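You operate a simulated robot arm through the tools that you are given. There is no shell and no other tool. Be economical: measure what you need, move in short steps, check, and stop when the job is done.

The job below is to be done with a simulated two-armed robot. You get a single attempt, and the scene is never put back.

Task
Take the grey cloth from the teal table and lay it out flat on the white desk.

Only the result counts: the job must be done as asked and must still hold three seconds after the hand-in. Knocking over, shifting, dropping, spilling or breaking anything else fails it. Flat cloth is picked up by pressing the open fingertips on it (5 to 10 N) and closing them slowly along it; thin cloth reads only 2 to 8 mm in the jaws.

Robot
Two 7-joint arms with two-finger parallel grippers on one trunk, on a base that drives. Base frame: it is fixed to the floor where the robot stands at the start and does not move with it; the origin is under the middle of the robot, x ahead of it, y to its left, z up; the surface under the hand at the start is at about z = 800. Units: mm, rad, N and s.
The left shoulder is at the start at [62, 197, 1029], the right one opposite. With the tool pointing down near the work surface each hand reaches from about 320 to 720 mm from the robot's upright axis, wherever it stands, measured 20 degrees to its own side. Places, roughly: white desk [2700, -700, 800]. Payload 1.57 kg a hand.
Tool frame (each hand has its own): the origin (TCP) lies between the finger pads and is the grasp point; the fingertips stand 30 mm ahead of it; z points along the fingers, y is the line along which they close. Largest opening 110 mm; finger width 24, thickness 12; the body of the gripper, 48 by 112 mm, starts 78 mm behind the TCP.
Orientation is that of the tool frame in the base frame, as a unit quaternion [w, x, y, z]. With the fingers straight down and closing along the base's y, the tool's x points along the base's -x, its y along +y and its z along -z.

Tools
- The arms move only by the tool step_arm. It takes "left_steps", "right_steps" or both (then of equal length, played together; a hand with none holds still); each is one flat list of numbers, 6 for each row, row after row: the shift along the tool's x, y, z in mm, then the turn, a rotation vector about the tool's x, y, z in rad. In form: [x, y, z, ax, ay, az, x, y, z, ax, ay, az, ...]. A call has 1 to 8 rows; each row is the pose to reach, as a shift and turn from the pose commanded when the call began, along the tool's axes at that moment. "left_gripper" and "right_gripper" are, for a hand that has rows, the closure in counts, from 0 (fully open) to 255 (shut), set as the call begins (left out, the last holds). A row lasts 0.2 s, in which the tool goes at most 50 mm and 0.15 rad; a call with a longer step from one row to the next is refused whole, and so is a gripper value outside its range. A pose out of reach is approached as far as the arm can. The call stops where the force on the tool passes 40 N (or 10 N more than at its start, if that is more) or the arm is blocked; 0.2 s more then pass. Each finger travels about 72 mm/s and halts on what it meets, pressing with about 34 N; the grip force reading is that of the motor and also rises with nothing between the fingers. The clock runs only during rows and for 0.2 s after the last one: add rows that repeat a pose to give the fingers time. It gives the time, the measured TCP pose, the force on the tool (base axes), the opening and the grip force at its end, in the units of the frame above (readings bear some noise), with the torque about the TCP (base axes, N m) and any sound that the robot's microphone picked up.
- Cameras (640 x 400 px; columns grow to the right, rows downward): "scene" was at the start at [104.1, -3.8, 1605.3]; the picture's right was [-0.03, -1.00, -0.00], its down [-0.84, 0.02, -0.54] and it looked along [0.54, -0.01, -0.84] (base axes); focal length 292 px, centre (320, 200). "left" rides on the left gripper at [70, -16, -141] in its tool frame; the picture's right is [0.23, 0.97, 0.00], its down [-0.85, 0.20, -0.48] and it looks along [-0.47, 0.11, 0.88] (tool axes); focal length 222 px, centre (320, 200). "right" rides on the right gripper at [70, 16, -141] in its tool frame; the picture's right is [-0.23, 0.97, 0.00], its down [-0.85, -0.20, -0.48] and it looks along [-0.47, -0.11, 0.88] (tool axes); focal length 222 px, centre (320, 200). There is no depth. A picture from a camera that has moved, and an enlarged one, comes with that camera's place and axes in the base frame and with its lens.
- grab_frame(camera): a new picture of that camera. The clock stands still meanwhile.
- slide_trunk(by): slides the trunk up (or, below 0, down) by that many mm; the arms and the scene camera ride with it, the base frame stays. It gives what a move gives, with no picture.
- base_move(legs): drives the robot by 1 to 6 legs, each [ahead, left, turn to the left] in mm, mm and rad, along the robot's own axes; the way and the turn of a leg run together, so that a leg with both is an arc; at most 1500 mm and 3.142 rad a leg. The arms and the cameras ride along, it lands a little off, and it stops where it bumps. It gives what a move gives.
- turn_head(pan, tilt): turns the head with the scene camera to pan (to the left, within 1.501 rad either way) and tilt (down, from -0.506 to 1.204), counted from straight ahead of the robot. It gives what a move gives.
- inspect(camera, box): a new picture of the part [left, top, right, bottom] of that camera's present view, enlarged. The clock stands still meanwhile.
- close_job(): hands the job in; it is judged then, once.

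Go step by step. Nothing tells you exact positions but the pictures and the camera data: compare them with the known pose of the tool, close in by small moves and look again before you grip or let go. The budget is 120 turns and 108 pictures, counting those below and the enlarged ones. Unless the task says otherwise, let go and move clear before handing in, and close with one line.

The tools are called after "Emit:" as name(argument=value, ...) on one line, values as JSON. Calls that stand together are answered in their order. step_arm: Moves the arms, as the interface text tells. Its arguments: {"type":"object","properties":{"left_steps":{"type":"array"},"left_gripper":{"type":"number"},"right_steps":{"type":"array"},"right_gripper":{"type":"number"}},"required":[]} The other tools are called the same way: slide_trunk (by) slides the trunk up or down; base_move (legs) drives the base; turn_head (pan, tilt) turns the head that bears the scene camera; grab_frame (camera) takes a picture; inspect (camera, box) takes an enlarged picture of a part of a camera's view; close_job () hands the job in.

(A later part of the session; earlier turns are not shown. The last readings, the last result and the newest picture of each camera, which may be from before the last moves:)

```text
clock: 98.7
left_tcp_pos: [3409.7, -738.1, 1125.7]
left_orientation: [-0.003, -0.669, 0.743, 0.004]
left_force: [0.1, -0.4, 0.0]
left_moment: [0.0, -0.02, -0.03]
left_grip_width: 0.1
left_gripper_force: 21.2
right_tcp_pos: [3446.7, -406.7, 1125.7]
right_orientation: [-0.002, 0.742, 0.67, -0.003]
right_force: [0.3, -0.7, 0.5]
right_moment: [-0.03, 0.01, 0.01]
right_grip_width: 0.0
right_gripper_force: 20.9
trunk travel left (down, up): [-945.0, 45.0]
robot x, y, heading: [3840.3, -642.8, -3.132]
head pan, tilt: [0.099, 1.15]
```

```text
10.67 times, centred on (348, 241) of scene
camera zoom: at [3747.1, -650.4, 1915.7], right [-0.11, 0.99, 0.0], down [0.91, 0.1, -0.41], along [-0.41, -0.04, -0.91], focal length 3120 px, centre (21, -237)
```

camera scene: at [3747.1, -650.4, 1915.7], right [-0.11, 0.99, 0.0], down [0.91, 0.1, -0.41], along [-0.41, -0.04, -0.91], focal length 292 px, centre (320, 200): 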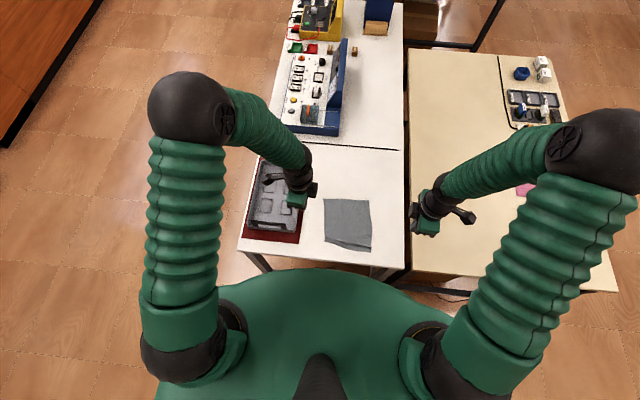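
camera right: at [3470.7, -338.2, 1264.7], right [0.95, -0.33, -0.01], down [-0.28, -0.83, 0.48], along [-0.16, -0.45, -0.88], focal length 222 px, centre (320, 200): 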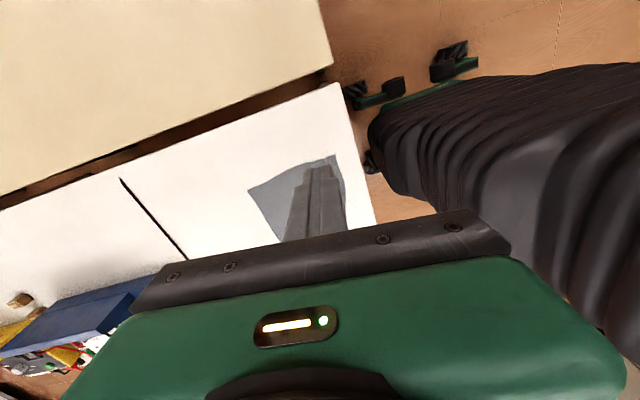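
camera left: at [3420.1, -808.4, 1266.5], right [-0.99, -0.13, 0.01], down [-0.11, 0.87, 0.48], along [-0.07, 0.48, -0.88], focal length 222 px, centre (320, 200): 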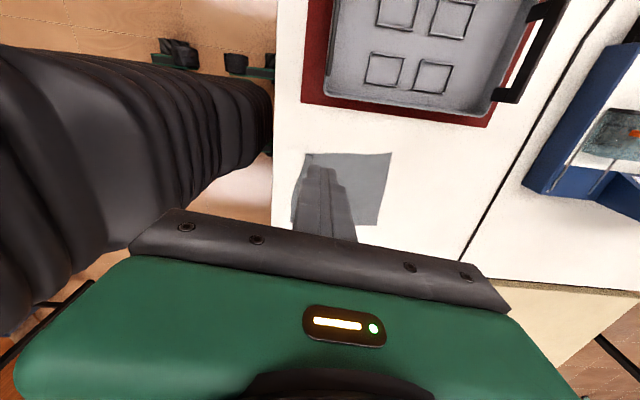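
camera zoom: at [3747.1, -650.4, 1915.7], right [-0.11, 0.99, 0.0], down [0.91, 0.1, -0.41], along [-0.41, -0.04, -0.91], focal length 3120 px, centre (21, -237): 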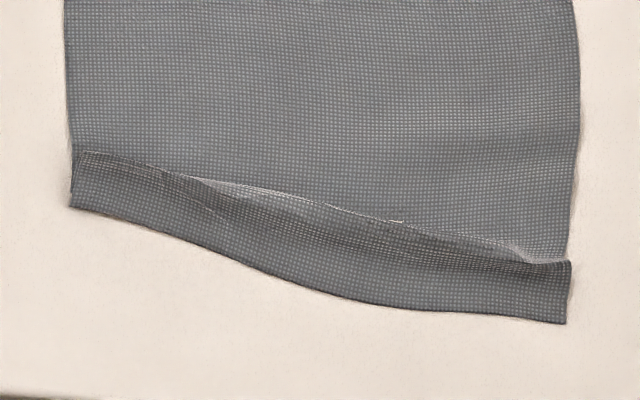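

The near-edge strip looks folded over: about 50 mm is lost at the left end and 15 mm at the right. I'll hold the sheet with the right hand and drag the strip toward me with the left fingertips pressed lightly.

Emit:
step_arm(left_steps=[-23, 3, 0, 0, 0, 0, -46, 6, 0, 0, 0, 0, -69, 9, 0, 0, 0, 0, -91, 11, 0, 0, 0, 0, -91, 11, 40, 0, 0, 0, -91, 11, 80, 0, 0, 0, -91, 11, 120, 0, 0, 0], right_steps=[-34, -21, 0, 0, 0, 0, -69, -42, 0, 0, 0, 0, -103, -62, 0, 0, 0, 0, -137, -83, 0, 0, 0, 0, -137, -83, 40, 0, 0, 0, -137, -83, 80, 0, 0, 0, -137, -83, 120, 0, 0, 0])

Emit:
slide_trunk(by=-150)

Emit:
grab_frame(camera="left")

Emit:
grab_frame(camera="right")

```text
clock: 100.3
left_tcp_pos: [3405.8, -646.2, 1004.9]
left_orientation: [-0.003, -0.669, 0.743, 0.003]
left_force: [-0.2, -0.4, -0.8]
left_moment: [-0.01, -0.01, 0.03]
left_grip_width: 0.0
left_gripper_force: 21.3
right_tcp_pos: [3347.6, -535.4, 1005.6]
right_orientation: [-0.002, 0.742, 0.671, -0.004]
right_force: [-0.1, 1.0, 0.6]
right_moment: [0.0, 0.01, 0.02]
right_grip_width: 0.0
right_gripper_force: 21.9
trunk travel left (down, up): [-945.0, 45.0]
robot x, y, heading: [3841.3, -640.7, -3.132]
head pan, tilt: [0.099, 1.15]
```

```text
clock: 102.1
left_tcp_pos: [3406.8, -647.8, 855.9]
left_orientation: [-0.002, -0.67, 0.743, 0.004]
left_force: [-0.1, 0.1, -0.4]
left_moment: [0.02, 0.01, 0.0]
left_grip_width: 0.1
left_gripper_force: 21.2
right_tcp_pos: [3348.8, -537.3, 855.9]
right_orientation: [-0.002, 0.742, 0.67, -0.003]
right_force: [-0.8, -0.4, -0.6]
right_moment: [-0.04, -0.01, -0.02]
right_grip_width: 0.3
right_gripper_force: 20.9
trunk travel left (down, up): [-795.0, 195.0]
robot x, y, heading: [3837.4, -641.3, -3.132]
head pan, tilt: [0.099, 1.15]
```

```text
43 pictures are left
camera left: at [3417.5, -717.7, 996.7], right [-0.99, -0.13, 0.01], down [-0.11, 0.87, 0.48], along [-0.07, 0.48, -0.88], focal length 222 px, centre (320, 200)
```

left: 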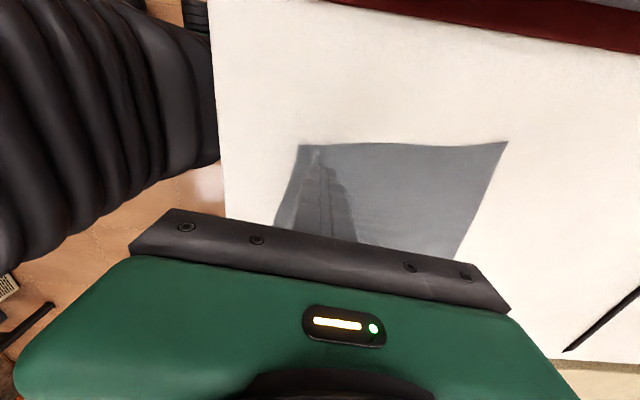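

```text
42 pictures are left
camera right: at [3373.3, -467.4, 995.7], right [0.95, -0.33, -0.01], down [-0.28, -0.83, 0.48], along [-0.16, -0.45, -0.88], focal length 222 px, centre (320, 200)
```

right: 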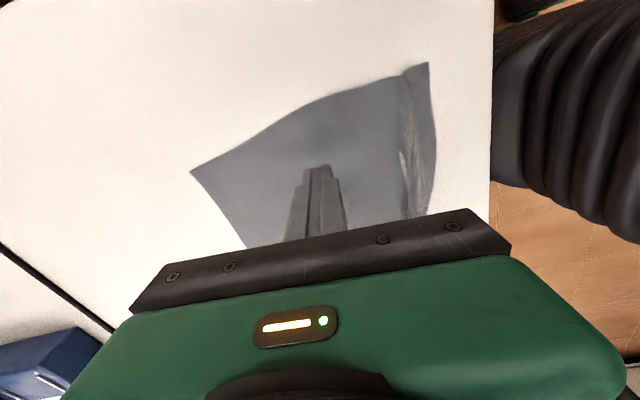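

Emit:
inspect(camera="left", box=[270, 130, 370, 230])

Emit:
inspect(camera="right", box=[350, 50, 450, 220])

```text
4.00 times, centred on (320, 180) of left
camera zoom: at [3417.5, -717.7, 996.7], right [-0.99, -0.13, 0.01], down [-0.11, 0.87, 0.48], along [-0.07, 0.48, -0.88], focal length 888 px, centre (320, 280)
```

zoom: 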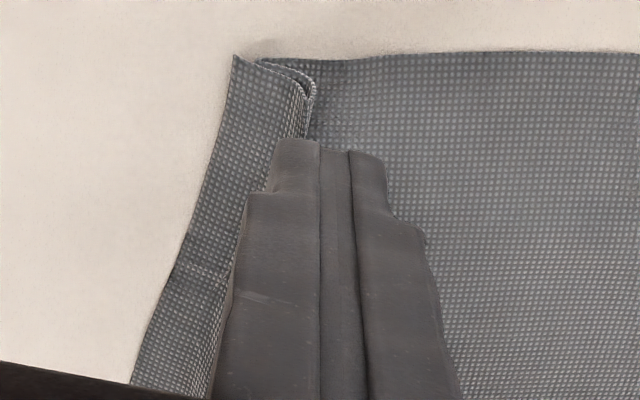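

```text
2.35 times, centred on (400, 135) of right
camera zoom: at [3373.3, -467.4, 995.7], right [0.95, -0.33, -0.01], down [-0.28, -0.83, 0.48], along [-0.16, -0.45, -0.88], focal length 523 px, centre (132, 353)
```

zoom: 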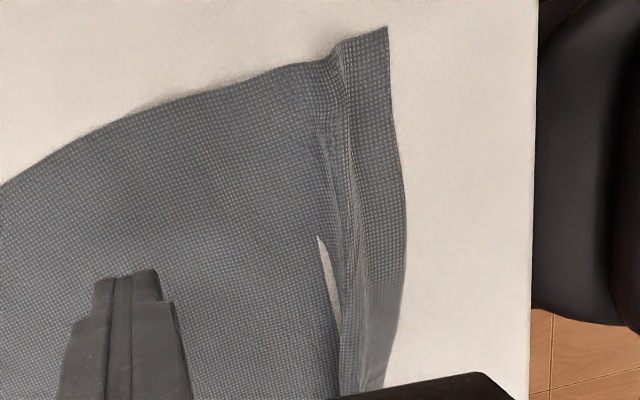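

Now it's clear: a Z-shaped ridge leans inward, with the true edge on the outside. I'll press the sheet with the right hand and the outer flap with the left, then pull the flap toward me.

Emit:
step_arm(left_steps=[-1, -10, 0, 0, 0, 0, -1, -10, 10, 0, 0, 0, -1, -10, 18, 0, 0, 0, -1, -10, 21, 0, 0, 0, -1, -10, 21, 0, 0, 0], right_steps=[0, 0, 6, 0, 0, 0, 0, 0, 12, 0, 0, 0, 0, 0, 20, 0, 0, 0, 0, 0, 23.5, 0, 0, 0, 0, 0, 23.5, 0, 0, 0])

```text
clock: 103.3
left_tcp_pos: [3417.6, -647.7, 834.2]
left_orientation: [-0.003, -0.671, 0.742, 0.003]
left_force: [-0.1, 0.2, 0.1]
left_moment: [0.0, 0.0, -0.02]
left_grip_width: 0.2
left_gripper_force: 21.4
right_tcp_pos: [3348.1, -535.7, 832.3]
right_orientation: [-0.002, 0.743, 0.67, -0.003]
right_force: [0.9, -0.9, 0.0]
right_moment: [0.02, -0.01, -0.02]
right_grip_width: 0.0
right_gripper_force: 21.1
trunk travel left (down, up): [-795.0, 195.0]
robot x, y, heading: [3836.8, -644.0, -3.132]
head pan, tilt: [0.099, 1.15]
```

Emit:
step_arm(left_steps=[0, 0, 1.5, 0, 0, 0, 0, 0, 2.5, 0, 0, 0, 0, 0, 2.5, 0, 0, 0], right_steps=[0, 0, 1, 0, 0, 0, 0, 0, 1.5, 0, 0, 0, 0, 0, 1.5, 0, 0, 0])

Emit:
inspect(camera="left", box=[270, 130, 370, 230])

```text
clock: 104.1
left_tcp_pos: [3418.0, -647.7, 832.0]
left_orientation: [-0.003, -0.67, 0.743, 0.003]
left_force: [0.3, -1.6, 1.0]
left_moment: [0.0, -0.02, 0.03]
left_grip_width: 0.0
left_gripper_force: 21.1
right_tcp_pos: [3348.4, -536.6, 830.6]
right_orientation: [-0.003, 0.743, 0.67, -0.003]
right_force: [-0.6, -0.3, 12.0]
right_moment: [0.02, -0.04, 0.0]
right_grip_width: 0.0
right_gripper_force: 21.2
trunk travel left (down, up): [-795.0, 195.0]
robot x, y, heading: [3838.0, -643.0, -3.136]
head pan, tilt: [0.099, 1.15]
```

```text
4.00 times, centred on (320, 180) of left
camera zoom: at [3427.9, -718.2, 973.3], right [-0.99, -0.13, 0.01], down [-0.11, 0.87, 0.48], along [-0.07, 0.48, -0.88], focal length 888 px, centre (320, 280)
```

zoom: 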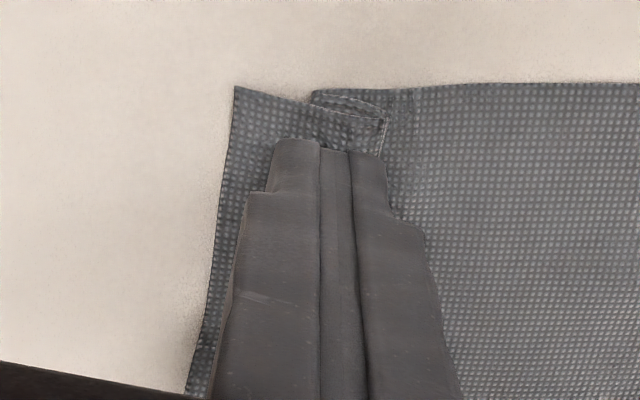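

The Z-fold is now pressed flat under the left fingertips. I'll press slightly more and drag toward me.

Emit:
step_arm(left_steps=[0, 0, 1, 0, 0, 0, -1, -4, 1, 0, 0, 0, -1.6, -8, 1, 0, 0, 0, -2.4, -12, 1, 0, 0, 0, -3.2, -16, 1, 0, 0, 0, -4, -20, 1, 0, 0, 0, -4, -20, 1, 0, 0, 0])

Emit:
grab_frame(camera="left")

```text
clock: 105.7
left_tcp_pos: [3438.6, -645.3, 832.9]
left_orientation: [-0.004, -0.669, 0.743, 0.003]
left_force: [-4.2, 0.5, 17.1]
left_moment: [-0.1, 0.16, -0.01]
left_grip_width: 0.0
left_gripper_force: 20.9
right_tcp_pos: [3350.0, -537.2, 832.1]
right_orientation: [-0.003, 0.742, 0.67, -0.004]
right_force: [-1.1, 0.3, 11.6]
right_moment: [-0.03, 0.0, -0.03]
right_grip_width: 0.0
right_gripper_force: 21.2
trunk travel left (down, up): [-795.0, 195.0]
robot x, y, heading: [3839.9, -643.1, -3.132]
head pan, tilt: [0.099, 1.15]
```

```text
38 pictures are left
camera left: at [3448.6, -715.9, 972.8], right [-0.99, -0.13, 0.01], down [-0.11, 0.87, 0.48], along [-0.07, 0.48, -0.88], focal length 222 px, centre (320, 200)
```

left: 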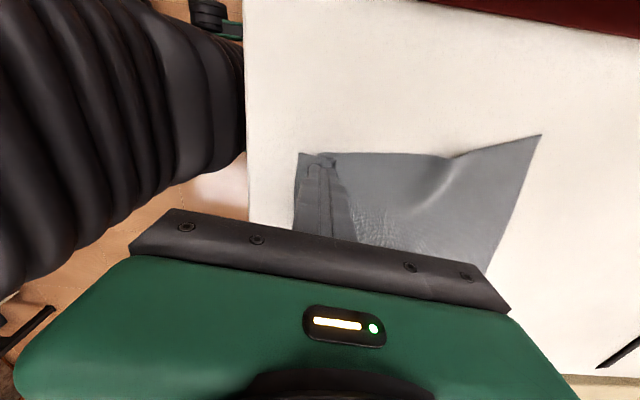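

The whole stack was dragged along with some wrinkling, because I pressed on all the layers. I'll lift and look, then press only the outermost single layer.

Emit:
step_arm(left_steps=[0, 0, -10, 0, 0, 0, 0, 0, -30, 0, 0, 0, 0, 0, -30, 0, 0, 0])

Emit:
inspect(camera="left", box=[230, 90, 550, 260])

```text
clock: 106.5
left_tcp_pos: [3437.9, -646.6, 860.2]
left_orientation: [-0.003, -0.67, 0.742, 0.004]
left_force: [0.4, 0.7, 0.2]
left_moment: [0.0, -0.01, 0.05]
left_grip_width: 0.1
left_gripper_force: 20.7
right_tcp_pos: [3348.9, -537.3, 830.9]
right_orientation: [-0.003, 0.743, 0.67, -0.003]
right_force: [-1.7, 0.7, 18.7]
right_moment: [0.04, -0.09, 0.02]
right_grip_width: 0.0
right_gripper_force: 21.8
trunk travel left (down, up): [-795.0, 195.0]
robot x, y, heading: [3834.3, -640.4, -3.134]
head pan, tilt: [0.099, 1.15]
```

```text
2.00 times, centred on (390, 175) of left
camera zoom: at [3448.7, -716.1, 1002.1], right [-0.99, -0.13, 0.01], down [-0.11, 0.87, 0.48], along [-0.07, 0.48, -0.88], focal length 444 px, centre (180, 250)
```

zoom: 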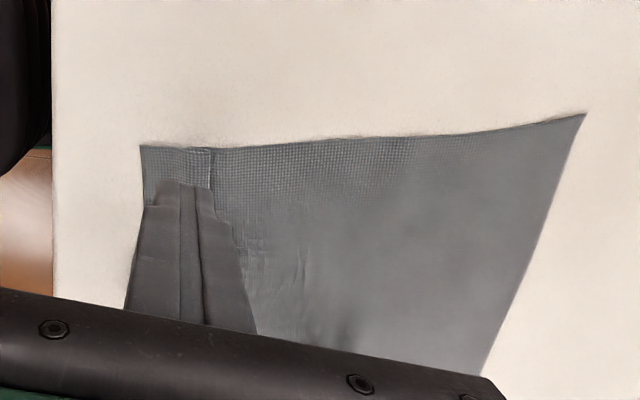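

It's flatter now, with a pressed Z at the left end, but there's little desk left on my side. I'll first slide the whole cloth ~40 mm away by dragging its far corners, which also straightens the sheet.

Emit:
step_arm(left_steps=[0, 0, -10, 0, 0, 0, 12, 39, -10, 0, 0, 0, 24, 77, -10, 0, 0, 0, 37, 116, -10, 0, 0, 0, 49, 154, -10, 0, 0, 0, 49, 154, 10, 0, 0, 0, 49, 154, 24, 0, 0, 0, 49, 154, 24, 0, 0, 0], right_steps=[0, 0, -30, 0, 0, 0, 3, -28, -35, 0, 0, 0, 7, -56, -35, 0, 0, 0, 10, -84, -35, 0, 0, 0, 13.6, -111, -35, 0, 0, 0, 13.6, -111, -15, 0, 0, 0, 13.6, -111, -4, 0, 0, 0, 13.6, -111, -4, 0, 0, 0])

Emit:
grab_frame(camera="left")

Emit:
grab_frame(camera="right")

```text
clock: 108.3
left_tcp_pos: [3279.6, -680.0, 836.5]
left_orientation: [-0.003, -0.67, 0.742, 0.003]
left_force: [-0.4, 0.2, -0.9]
left_moment: [0.02, 0.0, 0.01]
left_grip_width: 0.0
left_gripper_force: 21.5
right_tcp_pos: [3240.0, -510.7, 834.6]
right_orientation: [-0.002, 0.743, 0.669, -0.003]
right_force: [0.8, 0.1, 0.0]
right_moment: [0.02, 0.01, -0.01]
right_grip_width: 0.0
right_gripper_force: 21.0
trunk travel left (down, up): [-795.0, 195.0]
robot x, y, heading: [3837.3, -641.8, -3.139]
head pan, tilt: [0.099, 1.15]
```

```text
36 pictures are left
camera left: at [3289.5, -750.6, 976.9], right [-0.99, -0.13, 0.01], down [-0.11, 0.87, 0.48], along [-0.07, 0.48, -0.88], focal length 222 px, centre (320, 200)
```

left: 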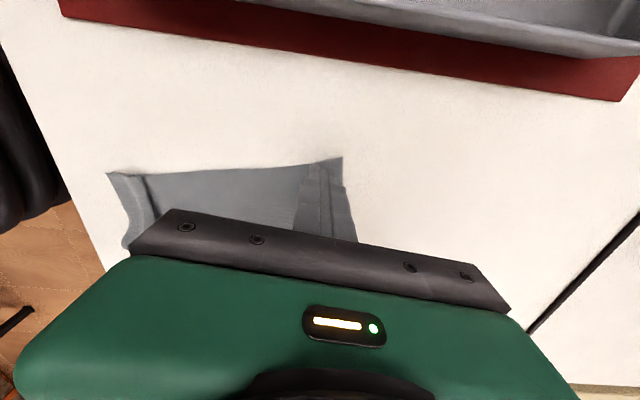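

```text
35 pictures are left
camera right: at [3264.0, -442.9, 975.1], right [0.95, -0.33, -0.01], down [-0.28, -0.83, 0.48], along [-0.16, -0.45, -0.88], focal length 222 px, centre (320, 200)
```

right: 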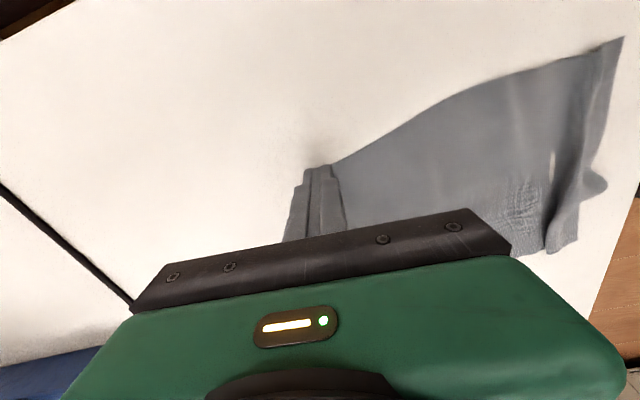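

Both fingertips are over the far corners. I'll press and check the force.

Emit:
step_arm(left_steps=[0, 0, 3, 0, 0, 0, 0, 0, 5.5, 0, 0, 0, 0, 0, 5.5, 0, 0, 0], right_steps=[0, 0, 2, 0, 0, 0, 0, 0, 4, 0, 0, 0, 0, 0, 4, 0, 0, 0])

```text
clock: 109.1
left_tcp_pos: [3280.1, -678.7, 831.1]
left_orientation: [-0.003, -0.67, 0.742, 0.003]
left_force: [0.8, -0.1, -0.1]
left_moment: [-0.01, 0.01, 0.0]
left_grip_width: 0.1
left_gripper_force: 21.8
right_tcp_pos: [3239.6, -511.4, 831.8]
right_orientation: [-0.002, 0.743, 0.669, -0.003]
right_force: [-0.8, -0.3, 2.4]
right_moment: [0.02, -0.03, 0.0]
right_grip_width: 0.2
right_gripper_force: 20.9
trunk travel left (down, up): [-795.0, 195.0]
robot x, y, heading: [3841.9, -643.0, -3.134]
head pan, tilt: [0.099, 1.15]
```

Emit:
step_arm(left_steps=[0, 0, 1.3, 0, 0, 0, 0, 0, 1.3, 0, 0, 0], right_steps=[0, 0, 0.6, 0, 0, 0, 0, 0, 0.6, 0, 0, 0])

```text
clock: 109.7
left_tcp_pos: [3280.0, -679.1, 831.5]
left_orientation: [-0.003, -0.67, 0.743, 0.004]
left_force: [0.3, -0.3, 4.8]
left_moment: [-0.03, 0.0, 0.0]
left_grip_width: 0.0
left_gripper_force: 21.1
right_tcp_pos: [3239.0, -511.4, 832.1]
right_orientation: [-0.003, 0.743, 0.669, -0.003]
right_force: [-0.7, 0.7, 4.3]
right_moment: [0.02, -0.02, 0.01]
right_grip_width: 0.2
right_gripper_force: 21.8
trunk travel left (down, up): [-795.0, 195.0]
robot x, y, heading: [3838.2, -645.5, -3.133]
head pan, tilt: [0.099, 1.15]
```

Emit:
step_arm(left_steps=[0.8, 8, 0.3, 0, 0, 0, 1.6, 16, 0.3, 0, 0, 0, 2.4, 24, 0.3, 0, 0, 0, 3.3, 32, 0.3, 0, 0, 0, 4, 40, 0.3, 0, 0, 0, 4.9, 48, 0.3, 0, 0, 0, 5.6, 55, 0.3, 0, 0, 0], right_steps=[-0.6, -6, 0.3, 0, 0, 0, -1.2, -12, 0.3, 0, 0, 0, -1.8, -18, 0.3, 0, 0, 0, -2.4, -24, 0.3, 0, 0, 0, -3, -30, 0.3, 0, 0, 0, -3.6, -36, 0.3, 0, 0, 0, -4.2, -41, 0.3, 0, 0, 0])

Emit:
grab_frame(camera="left")

Emit:
grab_frame(camera="right")

```text
clock: 111.3
left_tcp_pos: [3225.8, -679.0, 832.4]
left_orientation: [-0.003, -0.67, 0.743, 0.004]
left_force: [-0.4, 0.5, -0.2]
left_moment: [0.01, 0.03, -0.02]
left_grip_width: 0.4
left_gripper_force: 21.4
right_tcp_pos: [3197.7, -510.9, 831.3]
right_orientation: [-0.003, 0.743, 0.67, -0.002]
right_force: [2.0, 0.5, 13.5]
right_moment: [-0.02, -0.15, 0.0]
right_grip_width: 0.0
right_gripper_force: 21.0
trunk travel left (down, up): [-795.0, 195.0]
robot x, y, heading: [3839.9, -638.9, -3.13]
head pan, tilt: [0.099, 1.15]
```

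```text
34 pictures are left
camera left: at [3234.9, -749.2, 973.2], right [-0.99, -0.13, 0.01], down [-0.11, 0.87, 0.48], along [-0.07, 0.48, -0.88], focal length 222 px, centre (320, 200)
```

left: 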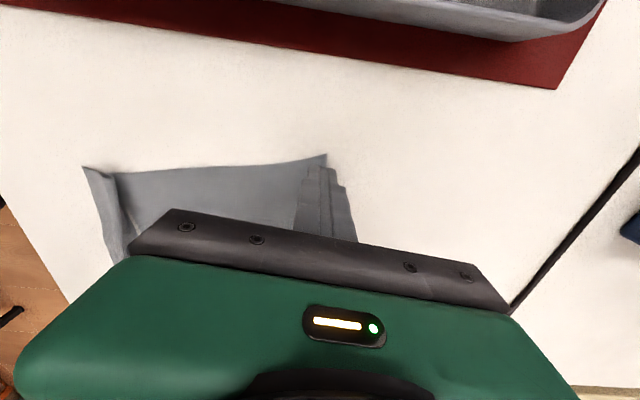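

```text
33 pictures are left
camera right: at [3222.4, -443.4, 971.3], right [0.95, -0.33, -0.01], down [-0.28, -0.83, 0.48], along [-0.16, -0.45, -0.88], focal length 222 px, centre (320, 200)
```

right: 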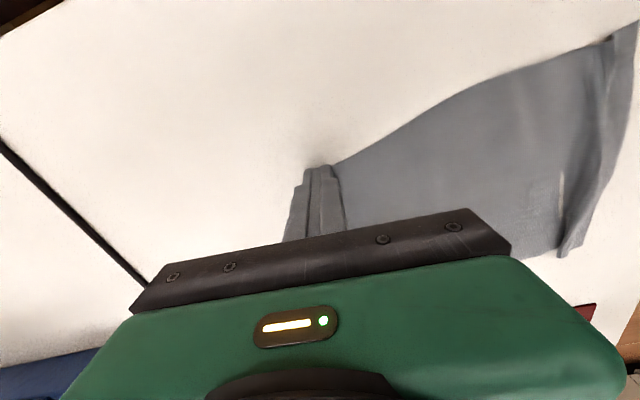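

That worked: the sheet is straight and its near edge is at x≈3413. Next I'll put the right fingertips inside as a hold and the left just on the outermost flap at its left corner.

Emit:
step_arm(left_steps=[0, 0, -25, 0, 0, 0, -12, -46, -30, 0, 0, 0, -25, -93, -30, 0, 0, 0, -37, -140, -30, 0, 0, 0, -50, -186, -30, 0, 0, 0, -50, -186, -14, 0, 0, 0, -50, -186, -4, 0, 0, 0, -50, -186, -4, 0, 0, 0], right_steps=[0, 0, -25, 0, 0, 0, -12, 17, -30, 0, 0, 0, -24, 35, -30, 0, 0, 0, -36, 52, -30, 0, 0, 0, -47, 69, -30, 0, 0, 0, -47, 69, -12, 0, 0, 0, -47, 69, -2, 0, 0, 0, -47, 69, -1, 0, 0, 0])

Emit:
grab_frame(camera="left")

Emit:
inspect(camera="left", box=[260, 120, 380, 230])

```text
clock: 113.1
left_tcp_pos: [3414.7, -646.0, 834.3]
left_orientation: [-0.004, -0.67, 0.742, 0.004]
left_force: [0.1, -0.4, 0.0]
left_moment: [-0.04, 0.04, 0.01]
left_grip_width: 0.2
left_gripper_force: 21.5
right_tcp_pos: [3262.7, -564.5, 832.3]
right_orientation: [-0.002, 0.742, 0.67, -0.002]
right_force: [0.6, -0.4, -0.5]
right_moment: [0.0, -0.03, 0.01]
right_grip_width: 0.0
right_gripper_force: 21.6
trunk travel left (down, up): [-795.0, 195.0]
robot x, y, heading: [3841.5, -641.6, -3.133]
head pan, tilt: [0.099, 1.15]
```

```text
32 pictures are left
camera left: at [3425.1, -716.9, 974.7], right [-0.99, -0.13, 0.01], down [-0.11, 0.87, 0.48], along [-0.07, 0.48, -0.88], focal length 222 px, centre (320, 200)
```

left: 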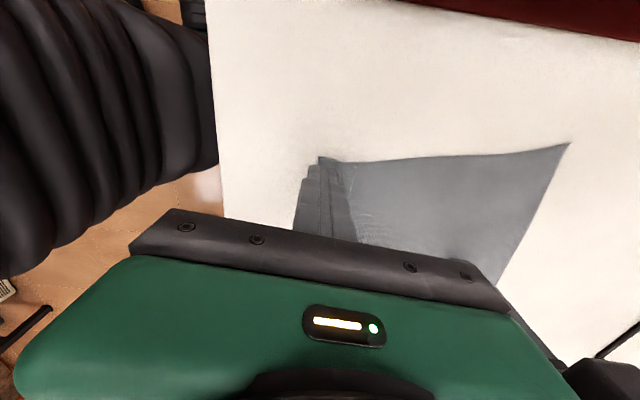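

```text
3.64 times, centred on (320, 175) of left
camera zoom: at [3425.1, -716.9, 974.7], right [-0.99, -0.13, 0.01], down [-0.11, 0.87, 0.48], along [-0.07, 0.48, -0.88], focal length 808 px, centre (320, 291)
```

zoom: 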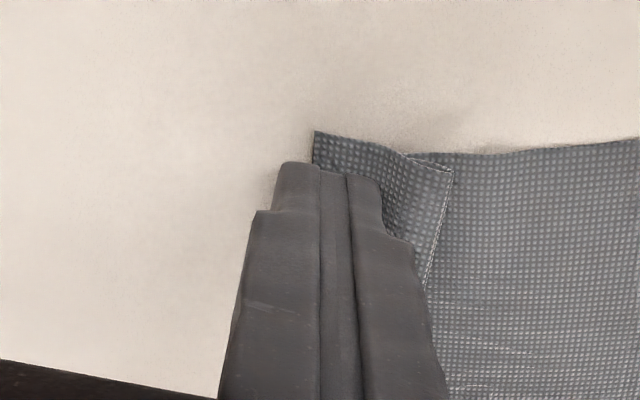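

The placement is right: the left fingertips overlap only the outer single layer. I'll press with both hands.

Emit:
step_arm(left_steps=[0, 0, 2, 0, 0, 0, 0, 0, 3, 0, 0, 0, 0, 0, 3, 0, 0, 0], right_steps=[0, 0, 1, 0, 0, 0, 0, 0, 1.5, 0, 0, 0, 0, 0, 1.5, 0, 0, 0])

```text
clock: 113.9
left_tcp_pos: [3414.1, -648.3, 830.6]
left_orientation: [-0.003, -0.67, 0.743, 0.004]
left_force: [0.0, 0.5, 1.2]
left_moment: [-0.03, -0.02, 0.02]
left_grip_width: 0.0
left_gripper_force: 21.1
right_tcp_pos: [3263.0, -564.9, 831.1]
right_orientation: [-0.004, 0.742, 0.67, -0.004]
right_force: [-1.7, 1.9, 11.0]
right_moment: [0.04, -0.03, 0.01]
right_grip_width: 0.3
right_gripper_force: 21.4
trunk travel left (down, up): [-795.0, 195.0]
robot x, y, heading: [3840.0, -643.8, -3.13]
head pan, tilt: [0.099, 1.15]
```

Emit:
step_arm(left_steps=[0, 0, 1, 0, 0, 0, 0, 0, 1.2, 0, 0, 0, -0.8, -5, 1.2, 0, 0, 0, -1.6, -10, 1.2, 0, 0, 0, -2.4, -15, 1.2, 0, 0, 0, -3.2, -20, 1.2, 0, 0, 0])

Emit:
inspect(camera="left", box=[230, 90, 550, 260])

```text
clock: 115.3
left_tcp_pos: [3435.4, -645.5, 830.8]
left_orientation: [-0.004, -0.669, 0.743, 0.004]
left_force: [-3.9, -0.4, 24.0]
left_moment: [0.02, 0.16, 0.01]
left_grip_width: 0.2
left_gripper_force: 21.4
right_tcp_pos: [3262.1, -564.2, 830.9]
right_orientation: [-0.003, 0.743, 0.67, -0.004]
right_force: [-0.6, -0.6, 9.1]
right_moment: [0.02, -0.07, 0.01]
right_grip_width: 0.0
right_gripper_force: 21.2
trunk travel left (down, up): [-795.0, 195.0]
robot x, y, heading: [3837.4, -641.8, -3.129]
head pan, tilt: [0.099, 1.15]
```

```text
2.00 times, centred on (390, 175) of left
camera zoom: at [3446.0, -716.7, 972.0], right [-0.99, -0.13, 0.01], down [-0.11, 0.87, 0.48], along [-0.07, 0.48, -0.88], focal length 444 px, centre (180, 250)
```

zoom: 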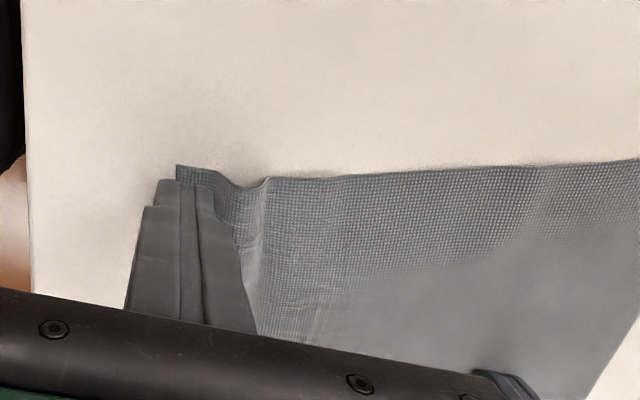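

The Z-fold opened to a low bump. I'll drag about 12 mm further with a bit less pressure.

Emit:
step_arm(left_steps=[-0.8, -4, -0.5, 0, 0, 0, -1.6, -8, -0.5, 0, 0, 0, -2.2, -12, -0.5, 0, 0, 0, -2.2, -12, -0.5, 0, 0, 0])

Emit:
inspect(camera="left", box=[230, 90, 550, 260])

```text
clock: 116.3
left_tcp_pos: [3448.2, -645.9, 831.6]
left_orientation: [-0.003, -0.67, 0.743, 0.004]
left_force: [-3.6, -0.2, 13.7]
left_moment: [-0.02, 0.11, 0.02]
left_grip_width: 0.0
left_gripper_force: 21.7
right_tcp_pos: [3262.6, -564.5, 830.1]
right_orientation: [-0.002, 0.742, 0.671, -0.003]
right_force: [0.2, 0.2, 12.4]
right_moment: [-0.04, -0.1, -0.03]
right_grip_width: 0.1
right_gripper_force: 21.4
trunk travel left (down, up): [-795.0, 195.0]
robot x, y, heading: [3843.5, -645.8, -3.133]
head pan, tilt: [0.099, 1.15]
```

```text
2.00 times, centred on (390, 175) of left
camera zoom: at [3458.7, -716.5, 972.1], right [-0.99, -0.13, 0.01], down [-0.11, 0.87, 0.48], along [-0.07, 0.48, -0.88], focal length 444 px, centre (180, 250)
```

zoom: 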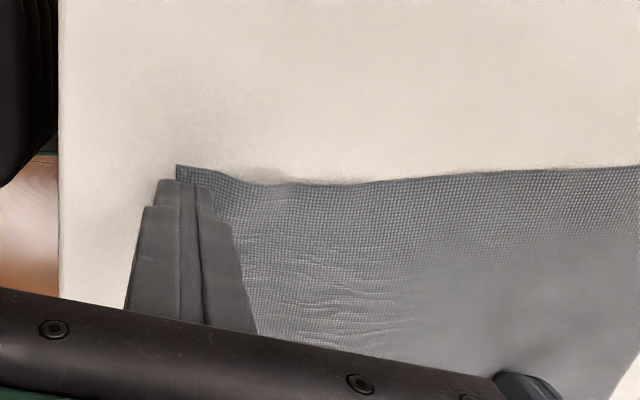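

The left corner is flat. I'll lift both hands, part them and look at the whole cloth.

Emit:
step_arm(left_steps=[0, 0, -30, 0, 0, 0, 0, 0, -75, 0, 0, 0, 30, -10, -120, 0, 0, 0, 60, -20, -120, 0, 0, 0, 90, -30, -120, 0, 0, 0], right_steps=[0, 0, -30, 0, 0, 0, 0, 0, -75, 0, 0, 0, 45, 20, -110, 0, 0, 0, 90, 50, -120, 0, 0, 0, 130, 80, -120, 0, 0, 0])

Emit:
inspect(camera="scene", box=[280, 160, 420, 270])

Emit:
grab_frame(camera="right")

Emit:
grab_frame(camera="left")

```text
refused: row 3 steps farther than a row can; nothing moved
```

```text
3.64 times, centred on (350, 215) of scene
camera zoom: at [3749.8, -651.3, 1765.9], right [-0.11, 0.99, 0.0], down [0.91, 0.1, -0.41], along [-0.41, -0.04, -0.91], focal length 1064 px, centre (211, 146)
```

zoom: 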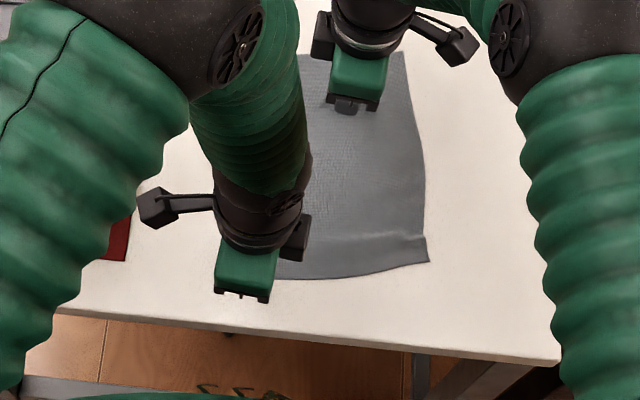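

```text
27 pictures are left
camera right: at [3287.6, -496.9, 971.2], right [0.95, -0.33, -0.01], down [-0.28, -0.83, 0.48], along [-0.16, -0.45, -0.88], focal length 222 px, centre (320, 200)
```

right: 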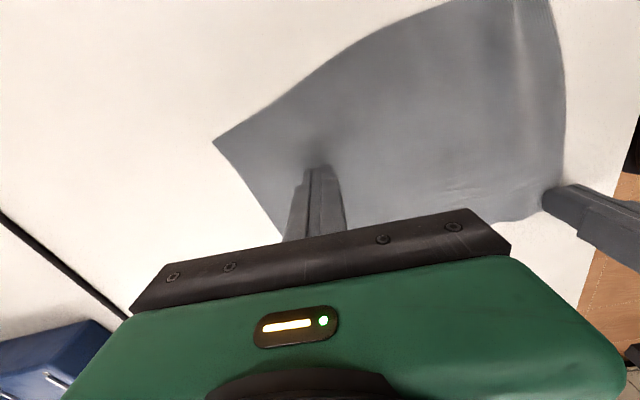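

```text
26 pictures are left
camera left: at [3458.7, -716.5, 972.1], right [-0.99, -0.13, 0.01], down [-0.11, 0.87, 0.48], along [-0.07, 0.48, -0.88], focal length 222 px, centre (320, 200)
```

left: 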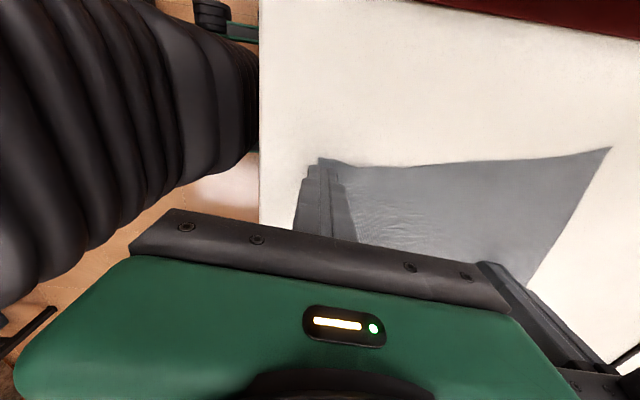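

The lift was refused for one overly long step; I'll repeat it in shorter ones.

Emit:
step_arm(left_steps=[0, 0, -30, 0, 0, 0, 0, 0, -70, 0, 0, 0, 0, 0, -110, 0, 0, 0, 30, -10, -120, 0, 0, 0, 60, -20, -120, 0, 0, 0, 90, -30, -120, 0, 0, 0], right_steps=[0, 0, -30, 0, 0, 0, 0, 0, -70, 0, 0, 0, 10, 0, -110, 0, 0, 0, 50, 20, -120, 0, 0, 0, 90, 45, -120, 0, 0, 0, 130, 70, -120, 0, 0, 0])

Emit:
inspect(camera="scene", box=[290, 160, 410, 260])

Emit:
grab_frame(camera="right")

```text
clock: 117.7
left_tcp_pos: [3469.1, -739.0, 952.0]
left_orientation: [-0.003, -0.67, 0.742, 0.004]
left_force: [0.1, 0.4, 0.6]
left_moment: [0.01, 0.03, -0.03]
left_grip_width: 0.0
left_gripper_force: 21.2
right_tcp_pos: [3348.2, -441.7, 949.6]
right_orientation: [-0.003, 0.742, 0.67, -0.003]
right_force: [0.6, -0.3, 0.2]
right_moment: [-0.02, 0.02, -0.01]
right_grip_width: 0.0
right_gripper_force: 21.7
trunk travel left (down, up): [-795.0, 195.0]
robot x, y, heading: [3839.4, -641.2, -3.137]
head pan, tilt: [0.099, 1.15]
```

```text
4.00 times, centred on (350, 210) of scene
camera zoom: at [3748.0, -650.0, 1765.7], right [-0.11, 0.99, 0.0], down [0.91, 0.1, -0.41], along [-0.4, -0.04, -0.91], focal length 1170 px, centre (200, 160)
```

zoom: 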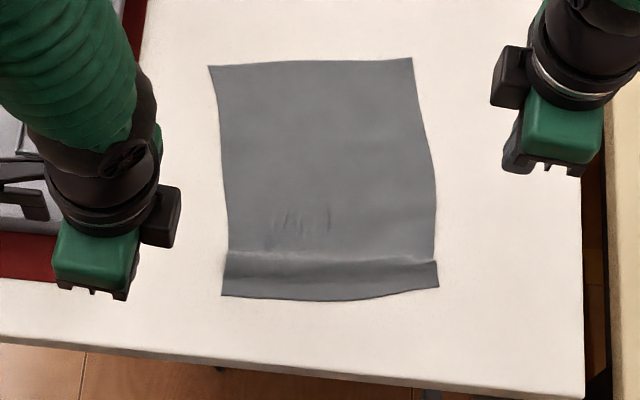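

```text
24 pictures are left
camera right: at [3373.0, -374.0, 1090.1], right [0.95, -0.32, -0.01], down [-0.28, -0.83, 0.48], along [-0.16, -0.45, -0.88], focal length 222 px, centre (320, 200)
```

right: 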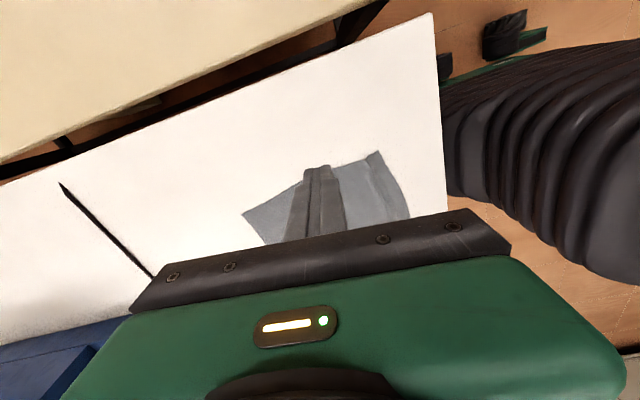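

Much better: both sides now measure ~226 mm, with a low ridge left near the edge. I'll pull the right near corner the same way, with the left hand holding.

Emit:
step_arm(left_steps=[-18, 38, 0, 0, 0, 0, -36, 76, 0, 0, 0, 0, -54, 113, 0, 0, 0, 0, -72, 151, 0, 0, 0, 0, -90, 189, 0, 0, 0, 0, -90, 189, 45, 0, 0, 0, -90, 189, 90, 0, 0, 0, -90, 189, 116, 0, 0, 0], right_steps=[-8, 14, 0, 0, 0, 0, -16, 28, 0, 0, 0, 0, -25, 42, 0, 0, 0, 0, -33, 56, 0, 0, 0, 0, -41, 71, 0, 0, 0, 0, -41, 71, 45, 0, 0, 0, -41, 71, 90, 0, 0, 0, -41, 71, 113, 0, 0, 0])

Emit:
inspect(camera="right", box=[220, 90, 420, 230])

```text
clock: 119.5
left_tcp_pos: [3287.4, -627.1, 835.9]
left_orientation: [-0.003, -0.67, 0.742, 0.004]
left_force: [0.3, -0.4, 0.2]
left_moment: [0.04, 0.0, 0.01]
left_grip_width: 0.1
left_gripper_force: 21.8
right_tcp_pos: [3412.6, -490.4, 835.0]
right_orientation: [-0.002, 0.743, 0.67, -0.003]
right_force: [0.0, -0.2, -0.8]
right_moment: [-0.02, -0.04, 0.01]
right_grip_width: 0.0
right_gripper_force: 21.3
trunk travel left (down, up): [-795.0, 195.0]
robot x, y, heading: [3840.4, -641.1, -3.139]
head pan, tilt: [0.099, 1.15]
```

```text
2.86 times, centred on (320, 160) of right
camera zoom: at [3436.3, -421.8, 974.3], right [0.95, -0.33, -0.01], down [-0.28, -0.83, 0.48], along [-0.16, -0.45, -0.88], focal length 635 px, centre (320, 314)
```

zoom: 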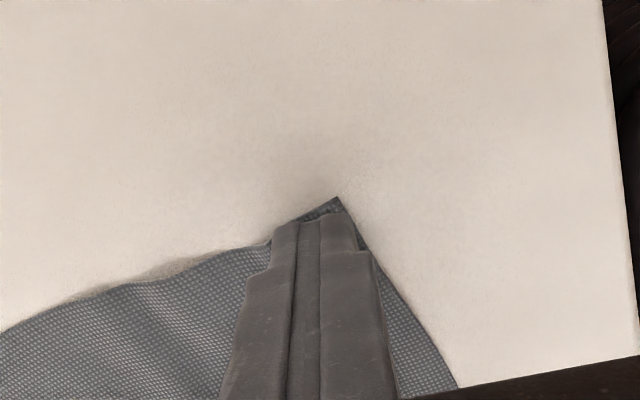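

Emit:
step_arm(left_steps=[0, 0, 3, 0, 0, 0, 0, 0, 5, 0, 0, 0, 0, 0, 5, 0, 0, 0], right_steps=[0, 4, 0, 0, 0, 0, 0, 4, 3, 0, 0, 0, 0, 4, 4, 0, 0, 0])

```text
clock: 120.3
left_tcp_pos: [3287.2, -628.2, 832.4]
left_orientation: [-0.003, -0.67, 0.743, 0.003]
left_force: [0.3, 0.1, 0.6]
left_moment: [0.0, -0.01, 0.01]
left_grip_width: 0.0
left_gripper_force: 21.6
right_tcp_pos: [3414.8, -491.3, 830.6]
right_orientation: [-0.001, 0.742, 0.67, -0.003]
right_force: [0.7, 0.2, 6.8]
right_moment: [-0.01, -0.05, 0.0]
right_grip_width: 0.0
right_gripper_force: 21.1
trunk travel left (down, up): [-795.0, 195.0]
robot x, y, heading: [3835.5, -643.6, -3.13]
head pan, tilt: [0.099, 1.15]
```

Emit:
step_arm(left_steps=[0, 0, 1, 0, 0, 0, 0, 0, 1.7, 0, 0, 0, 0, 0, 1.7, 0, 0, 0, 0, 0, 1.7, 0, 0, 0, 0, 0, 1.7, 0, 0, 0, 0, 0, 1.7, 0, 0, 0], right_steps=[0, 0, 0.3, 0, 0, 0, 0, 0, 0.4, 0, 0, 0, 0.8, 4, 0.4, 0, 0, 0, 1.5, 8, 0.4, 0, 0, 0, 2.3, 12, 0.4, 0, 0, 0, 2.3, 12, 0.4, 0, 0, 0])

Emit:
grab_frame(camera="right")

```text
clock: 121.7
left_tcp_pos: [3288.4, -628.5, 831.8]
left_orientation: [-0.004, -0.67, 0.743, 0.004]
left_force: [-5.7, 1.0, 29.0]
left_moment: [0.03, 0.01, 0.02]
left_grip_width: 0.0
left_gripper_force: 21.1
right_tcp_pos: [3429.9, -489.5, 833.5]
right_orientation: [-0.003, 0.743, 0.669, -0.003]
right_force: [0.2, -0.1, 0.4]
right_moment: [0.0, -0.04, 0.02]
right_grip_width: 0.0
right_gripper_force: 21.8
trunk travel left (down, up): [-795.0, 195.0]
robot x, y, heading: [3838.9, -641.5, -3.131]
head pan, tilt: [0.099, 1.15]
```

```text
22 pictures are left
camera right: at [3453.8, -422.3, 972.6], right [0.95, -0.33, -0.01], down [-0.28, -0.83, 0.48], along [-0.16, -0.45, -0.88], focal length 222 px, centre (320, 200)
```

right: 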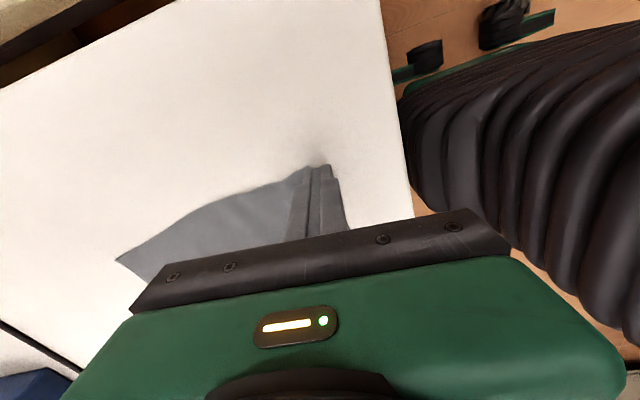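

I'll lift the right hand and move it aside, keep the left raised, and look again.

Emit:
step_arm(left_steps=[0, 0, -30, 0, 0, 0, 0, 0, -70, 0, 0, 0, 0, 0, -110, 0, 0, 0, 30, -38, -116, 0, 0, 0, 60, -76, -116, 0, 0, 0, 90, -114, -116, 0, 0, 0, 90, -155, -116, 0, 0, 0, 90, -189, -116, 0, 0, 0], right_steps=[0, 0, -30, 0, 0, 0, 0, 0, -70, 0, 0, 0, 0, 0, -110, 0, 0, 0, 20, -10, -116, 0, 0, 0, 40, -30, -116, 0, 0, 0, 60, -50, -116, 0, 0, 0, 60, -70, -116, 0, 0, 0, 60, -70, -116, 0, 0, 0])

Emit:
inspect(camera="scene", box=[290, 160, 410, 260])

Emit:
inspect(camera="scene", box=[320, 205, 390, 245])

```text
clock: 123.5
left_tcp_pos: [3468.0, -738.3, 944.0]
left_orientation: [-0.003, -0.671, 0.742, 0.004]
left_force: [0.5, 0.1, 0.4]
left_moment: [0.0, 0.03, 0.03]
left_grip_width: 0.1
left_gripper_force: 21.0
right_tcp_pos: [3366.1, -423.6, 948.3]
right_orientation: [-0.002, 0.742, 0.67, -0.003]
right_force: [1.0, 0.0, 0.3]
right_moment: [0.01, -0.01, -0.03]
right_grip_width: 0.1
right_gripper_force: 21.4
trunk travel left (down, up): [-795.0, 195.0]
robot x, y, heading: [3839.1, -642.5, -3.133]
head pan, tilt: [0.099, 1.15]
```

```text
4.00 times, centred on (350, 210) of scene
camera zoom: at [3747.7, -649.5, 1765.7], right [-0.11, 0.99, 0.0], down [0.91, 0.1, -0.41], along [-0.4, -0.05, -0.91], focal length 1170 px, centre (200, 160)
```

zoom: 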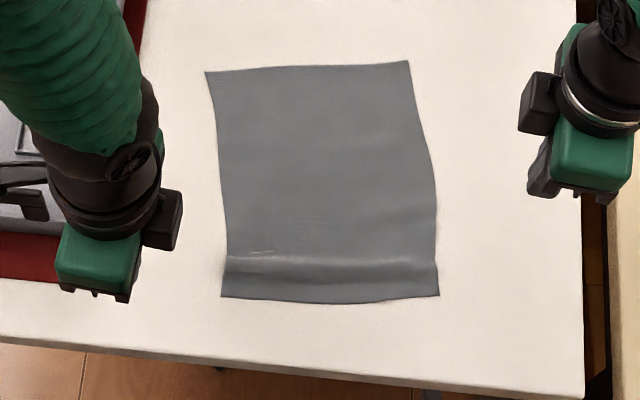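

```text
9.14 times, centred on (355, 225) of scene
camera zoom: at [3747.7, -649.5, 1765.7], right [-0.11, 0.99, 0.0], down [0.91, 0.1, -0.41], along [-0.4, -0.05, -0.91], focal length 2675 px, centre (0, -29)
```

zoom: 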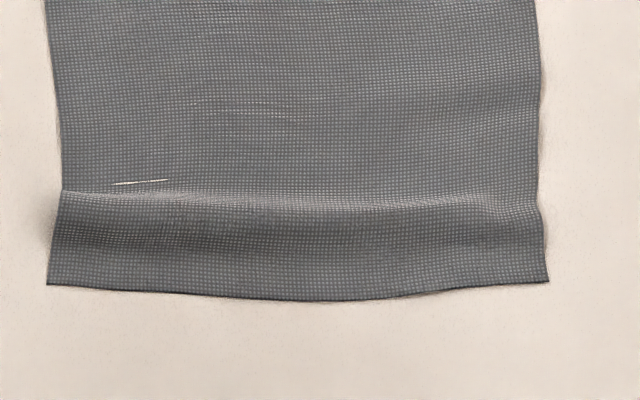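

The cloth is now square, with just one low even ridge along the near edge. I'll press both near-edge flaps and pull them toward me together.

Emit:
step_arm(left_steps=[-30, 10, 0, 0, 0, 0, -60, 20, 0, 0, 0, 0, -89, 31, 0, 0, 0, 0, -89, 31, 40, 0, 0, 0, -89, 31, 80, 0, 0, 0, -89, 31, 110, 0, 0, 0, -89, 31, 110, 0, 0, 0], right_steps=[-20, 21, 0, 0, 0, 0, -40, 43, 0, 0, 0, 0, -60, 65, 0, 0, 0, 0, -60, 65, 40, 0, 0, 0, -60, 65, 80, 0, 0, 0, -60, 65, 113, 0, 0, 0, -60, 65, 113, 0, 0, 0])

Emit:
inspect(camera="left", box=[260, 120, 420, 230])

Emit:
inspect(camera="right", box=[220, 110, 400, 230])

```text
clock: 125.1
left_tcp_pos: [3444.7, -645.6, 834.2]
left_orientation: [-0.002, -0.669, 0.743, 0.003]
left_force: [0.0, -0.7, -0.7]
left_moment: [0.01, -0.01, 0.04]
left_grip_width: 0.1
left_gripper_force: 21.0
right_tcp_pos: [3423.6, -489.8, 836.2]
right_orientation: [-0.002, 0.742, 0.67, -0.003]
right_force: [-0.6, -0.4, 0.1]
right_moment: [0.02, 0.01, 0.02]
right_grip_width: 0.3
right_gripper_force: 21.1
trunk travel left (down, up): [-795.0, 195.0]
robot x, y, heading: [3839.7, -639.6, -3.129]
head pan, tilt: [0.099, 1.15]
```

```text
3.64 times, centred on (340, 175) of left
camera zoom: at [3454.8, -716.0, 974.8], right [-0.99, -0.13, 0.01], down [-0.11, 0.87, 0.48], along [-0.07, 0.48, -0.88], focal length 808 px, centre (247, 291)
```

zoom: 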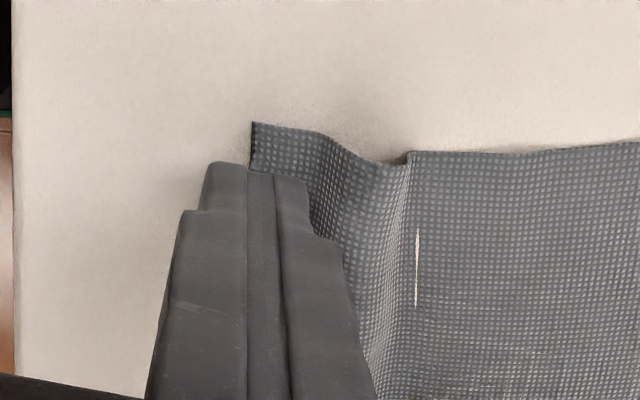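

```text
3.33 times, centred on (310, 170) of right
camera zoom: at [3447.7, -420.1, 975.7], right [0.95, -0.33, -0.01], down [-0.28, -0.83, 0.48], along [-0.16, -0.45, -0.88], focal length 740 px, centre (353, 300)
```

zoom: 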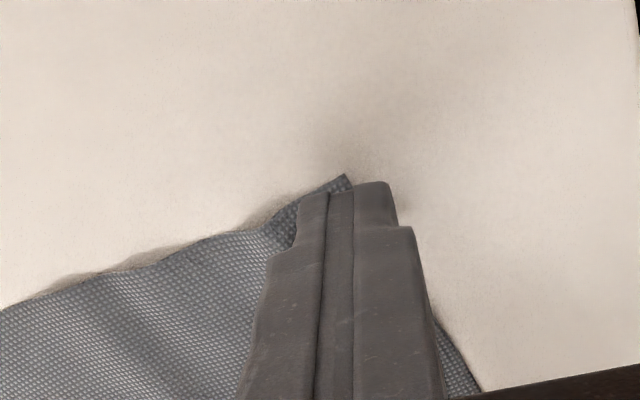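

Emit:
step_arm(left_steps=[0, 0, 2, 0, 0, 0, 0, 0, 4, 0, 0, 0, 0, 0, 4, 0, 0, 0], right_steps=[0, 0, 2, 0, 0, 0, 0, 0, 4.5, 0, 0, 0, 0, 0, 4.5, 0, 0, 0])

```text
clock: 125.9
left_tcp_pos: [3444.7, -644.6, 830.4]
left_orientation: [-0.004, -0.67, 0.742, 0.005]
left_force: [-2.5, -1.5, 29.5]
left_moment: [-0.08, 0.12, 0.02]
left_grip_width: 0.2
left_gripper_force: 21.5
right_tcp_pos: [3424.9, -489.1, 831.3]
right_orientation: [-0.003, 0.742, 0.67, -0.004]
right_force: [0.6, 0.7, 0.0]
right_moment: [-0.03, -0.03, -0.02]
right_grip_width: 0.0
right_gripper_force: 20.6
trunk travel left (down, up): [-795.0, 195.0]
robot x, y, heading: [3838.1, -640.5, -3.137]
head pan, tilt: [0.099, 1.15]
```

Emit:
step_arm(left_steps=[0, 0, -1.2, 0, 0, 0, 0, 0, -1.2, 0, 0, 0], right_steps=[0, 0, 1, 0, 0, 0, 0, 0, 1.5, 0, 0, 0])

```text
clock: 126.5
left_tcp_pos: [3448.3, -645.8, 831.0]
left_orientation: [-0.004, -0.67, 0.743, 0.004]
left_force: [0.2, 0.7, 6.2]
left_moment: [0.04, 0.05, 0.01]
left_grip_width: 0.0
left_gripper_force: 21.2
right_tcp_pos: [3424.3, -488.6, 830.9]
right_orientation: [-0.003, 0.742, 0.67, -0.004]
right_force: [4.5, 2.5, 34.4]
right_moment: [-0.09, -0.09, 0.01]
right_grip_width: 0.0
right_gripper_force: 21.4
trunk travel left (down, up): [-795.0, 195.0]
robot x, y, heading: [3837.4, -642.6, -3.139]
head pan, tilt: [0.099, 1.15]
```

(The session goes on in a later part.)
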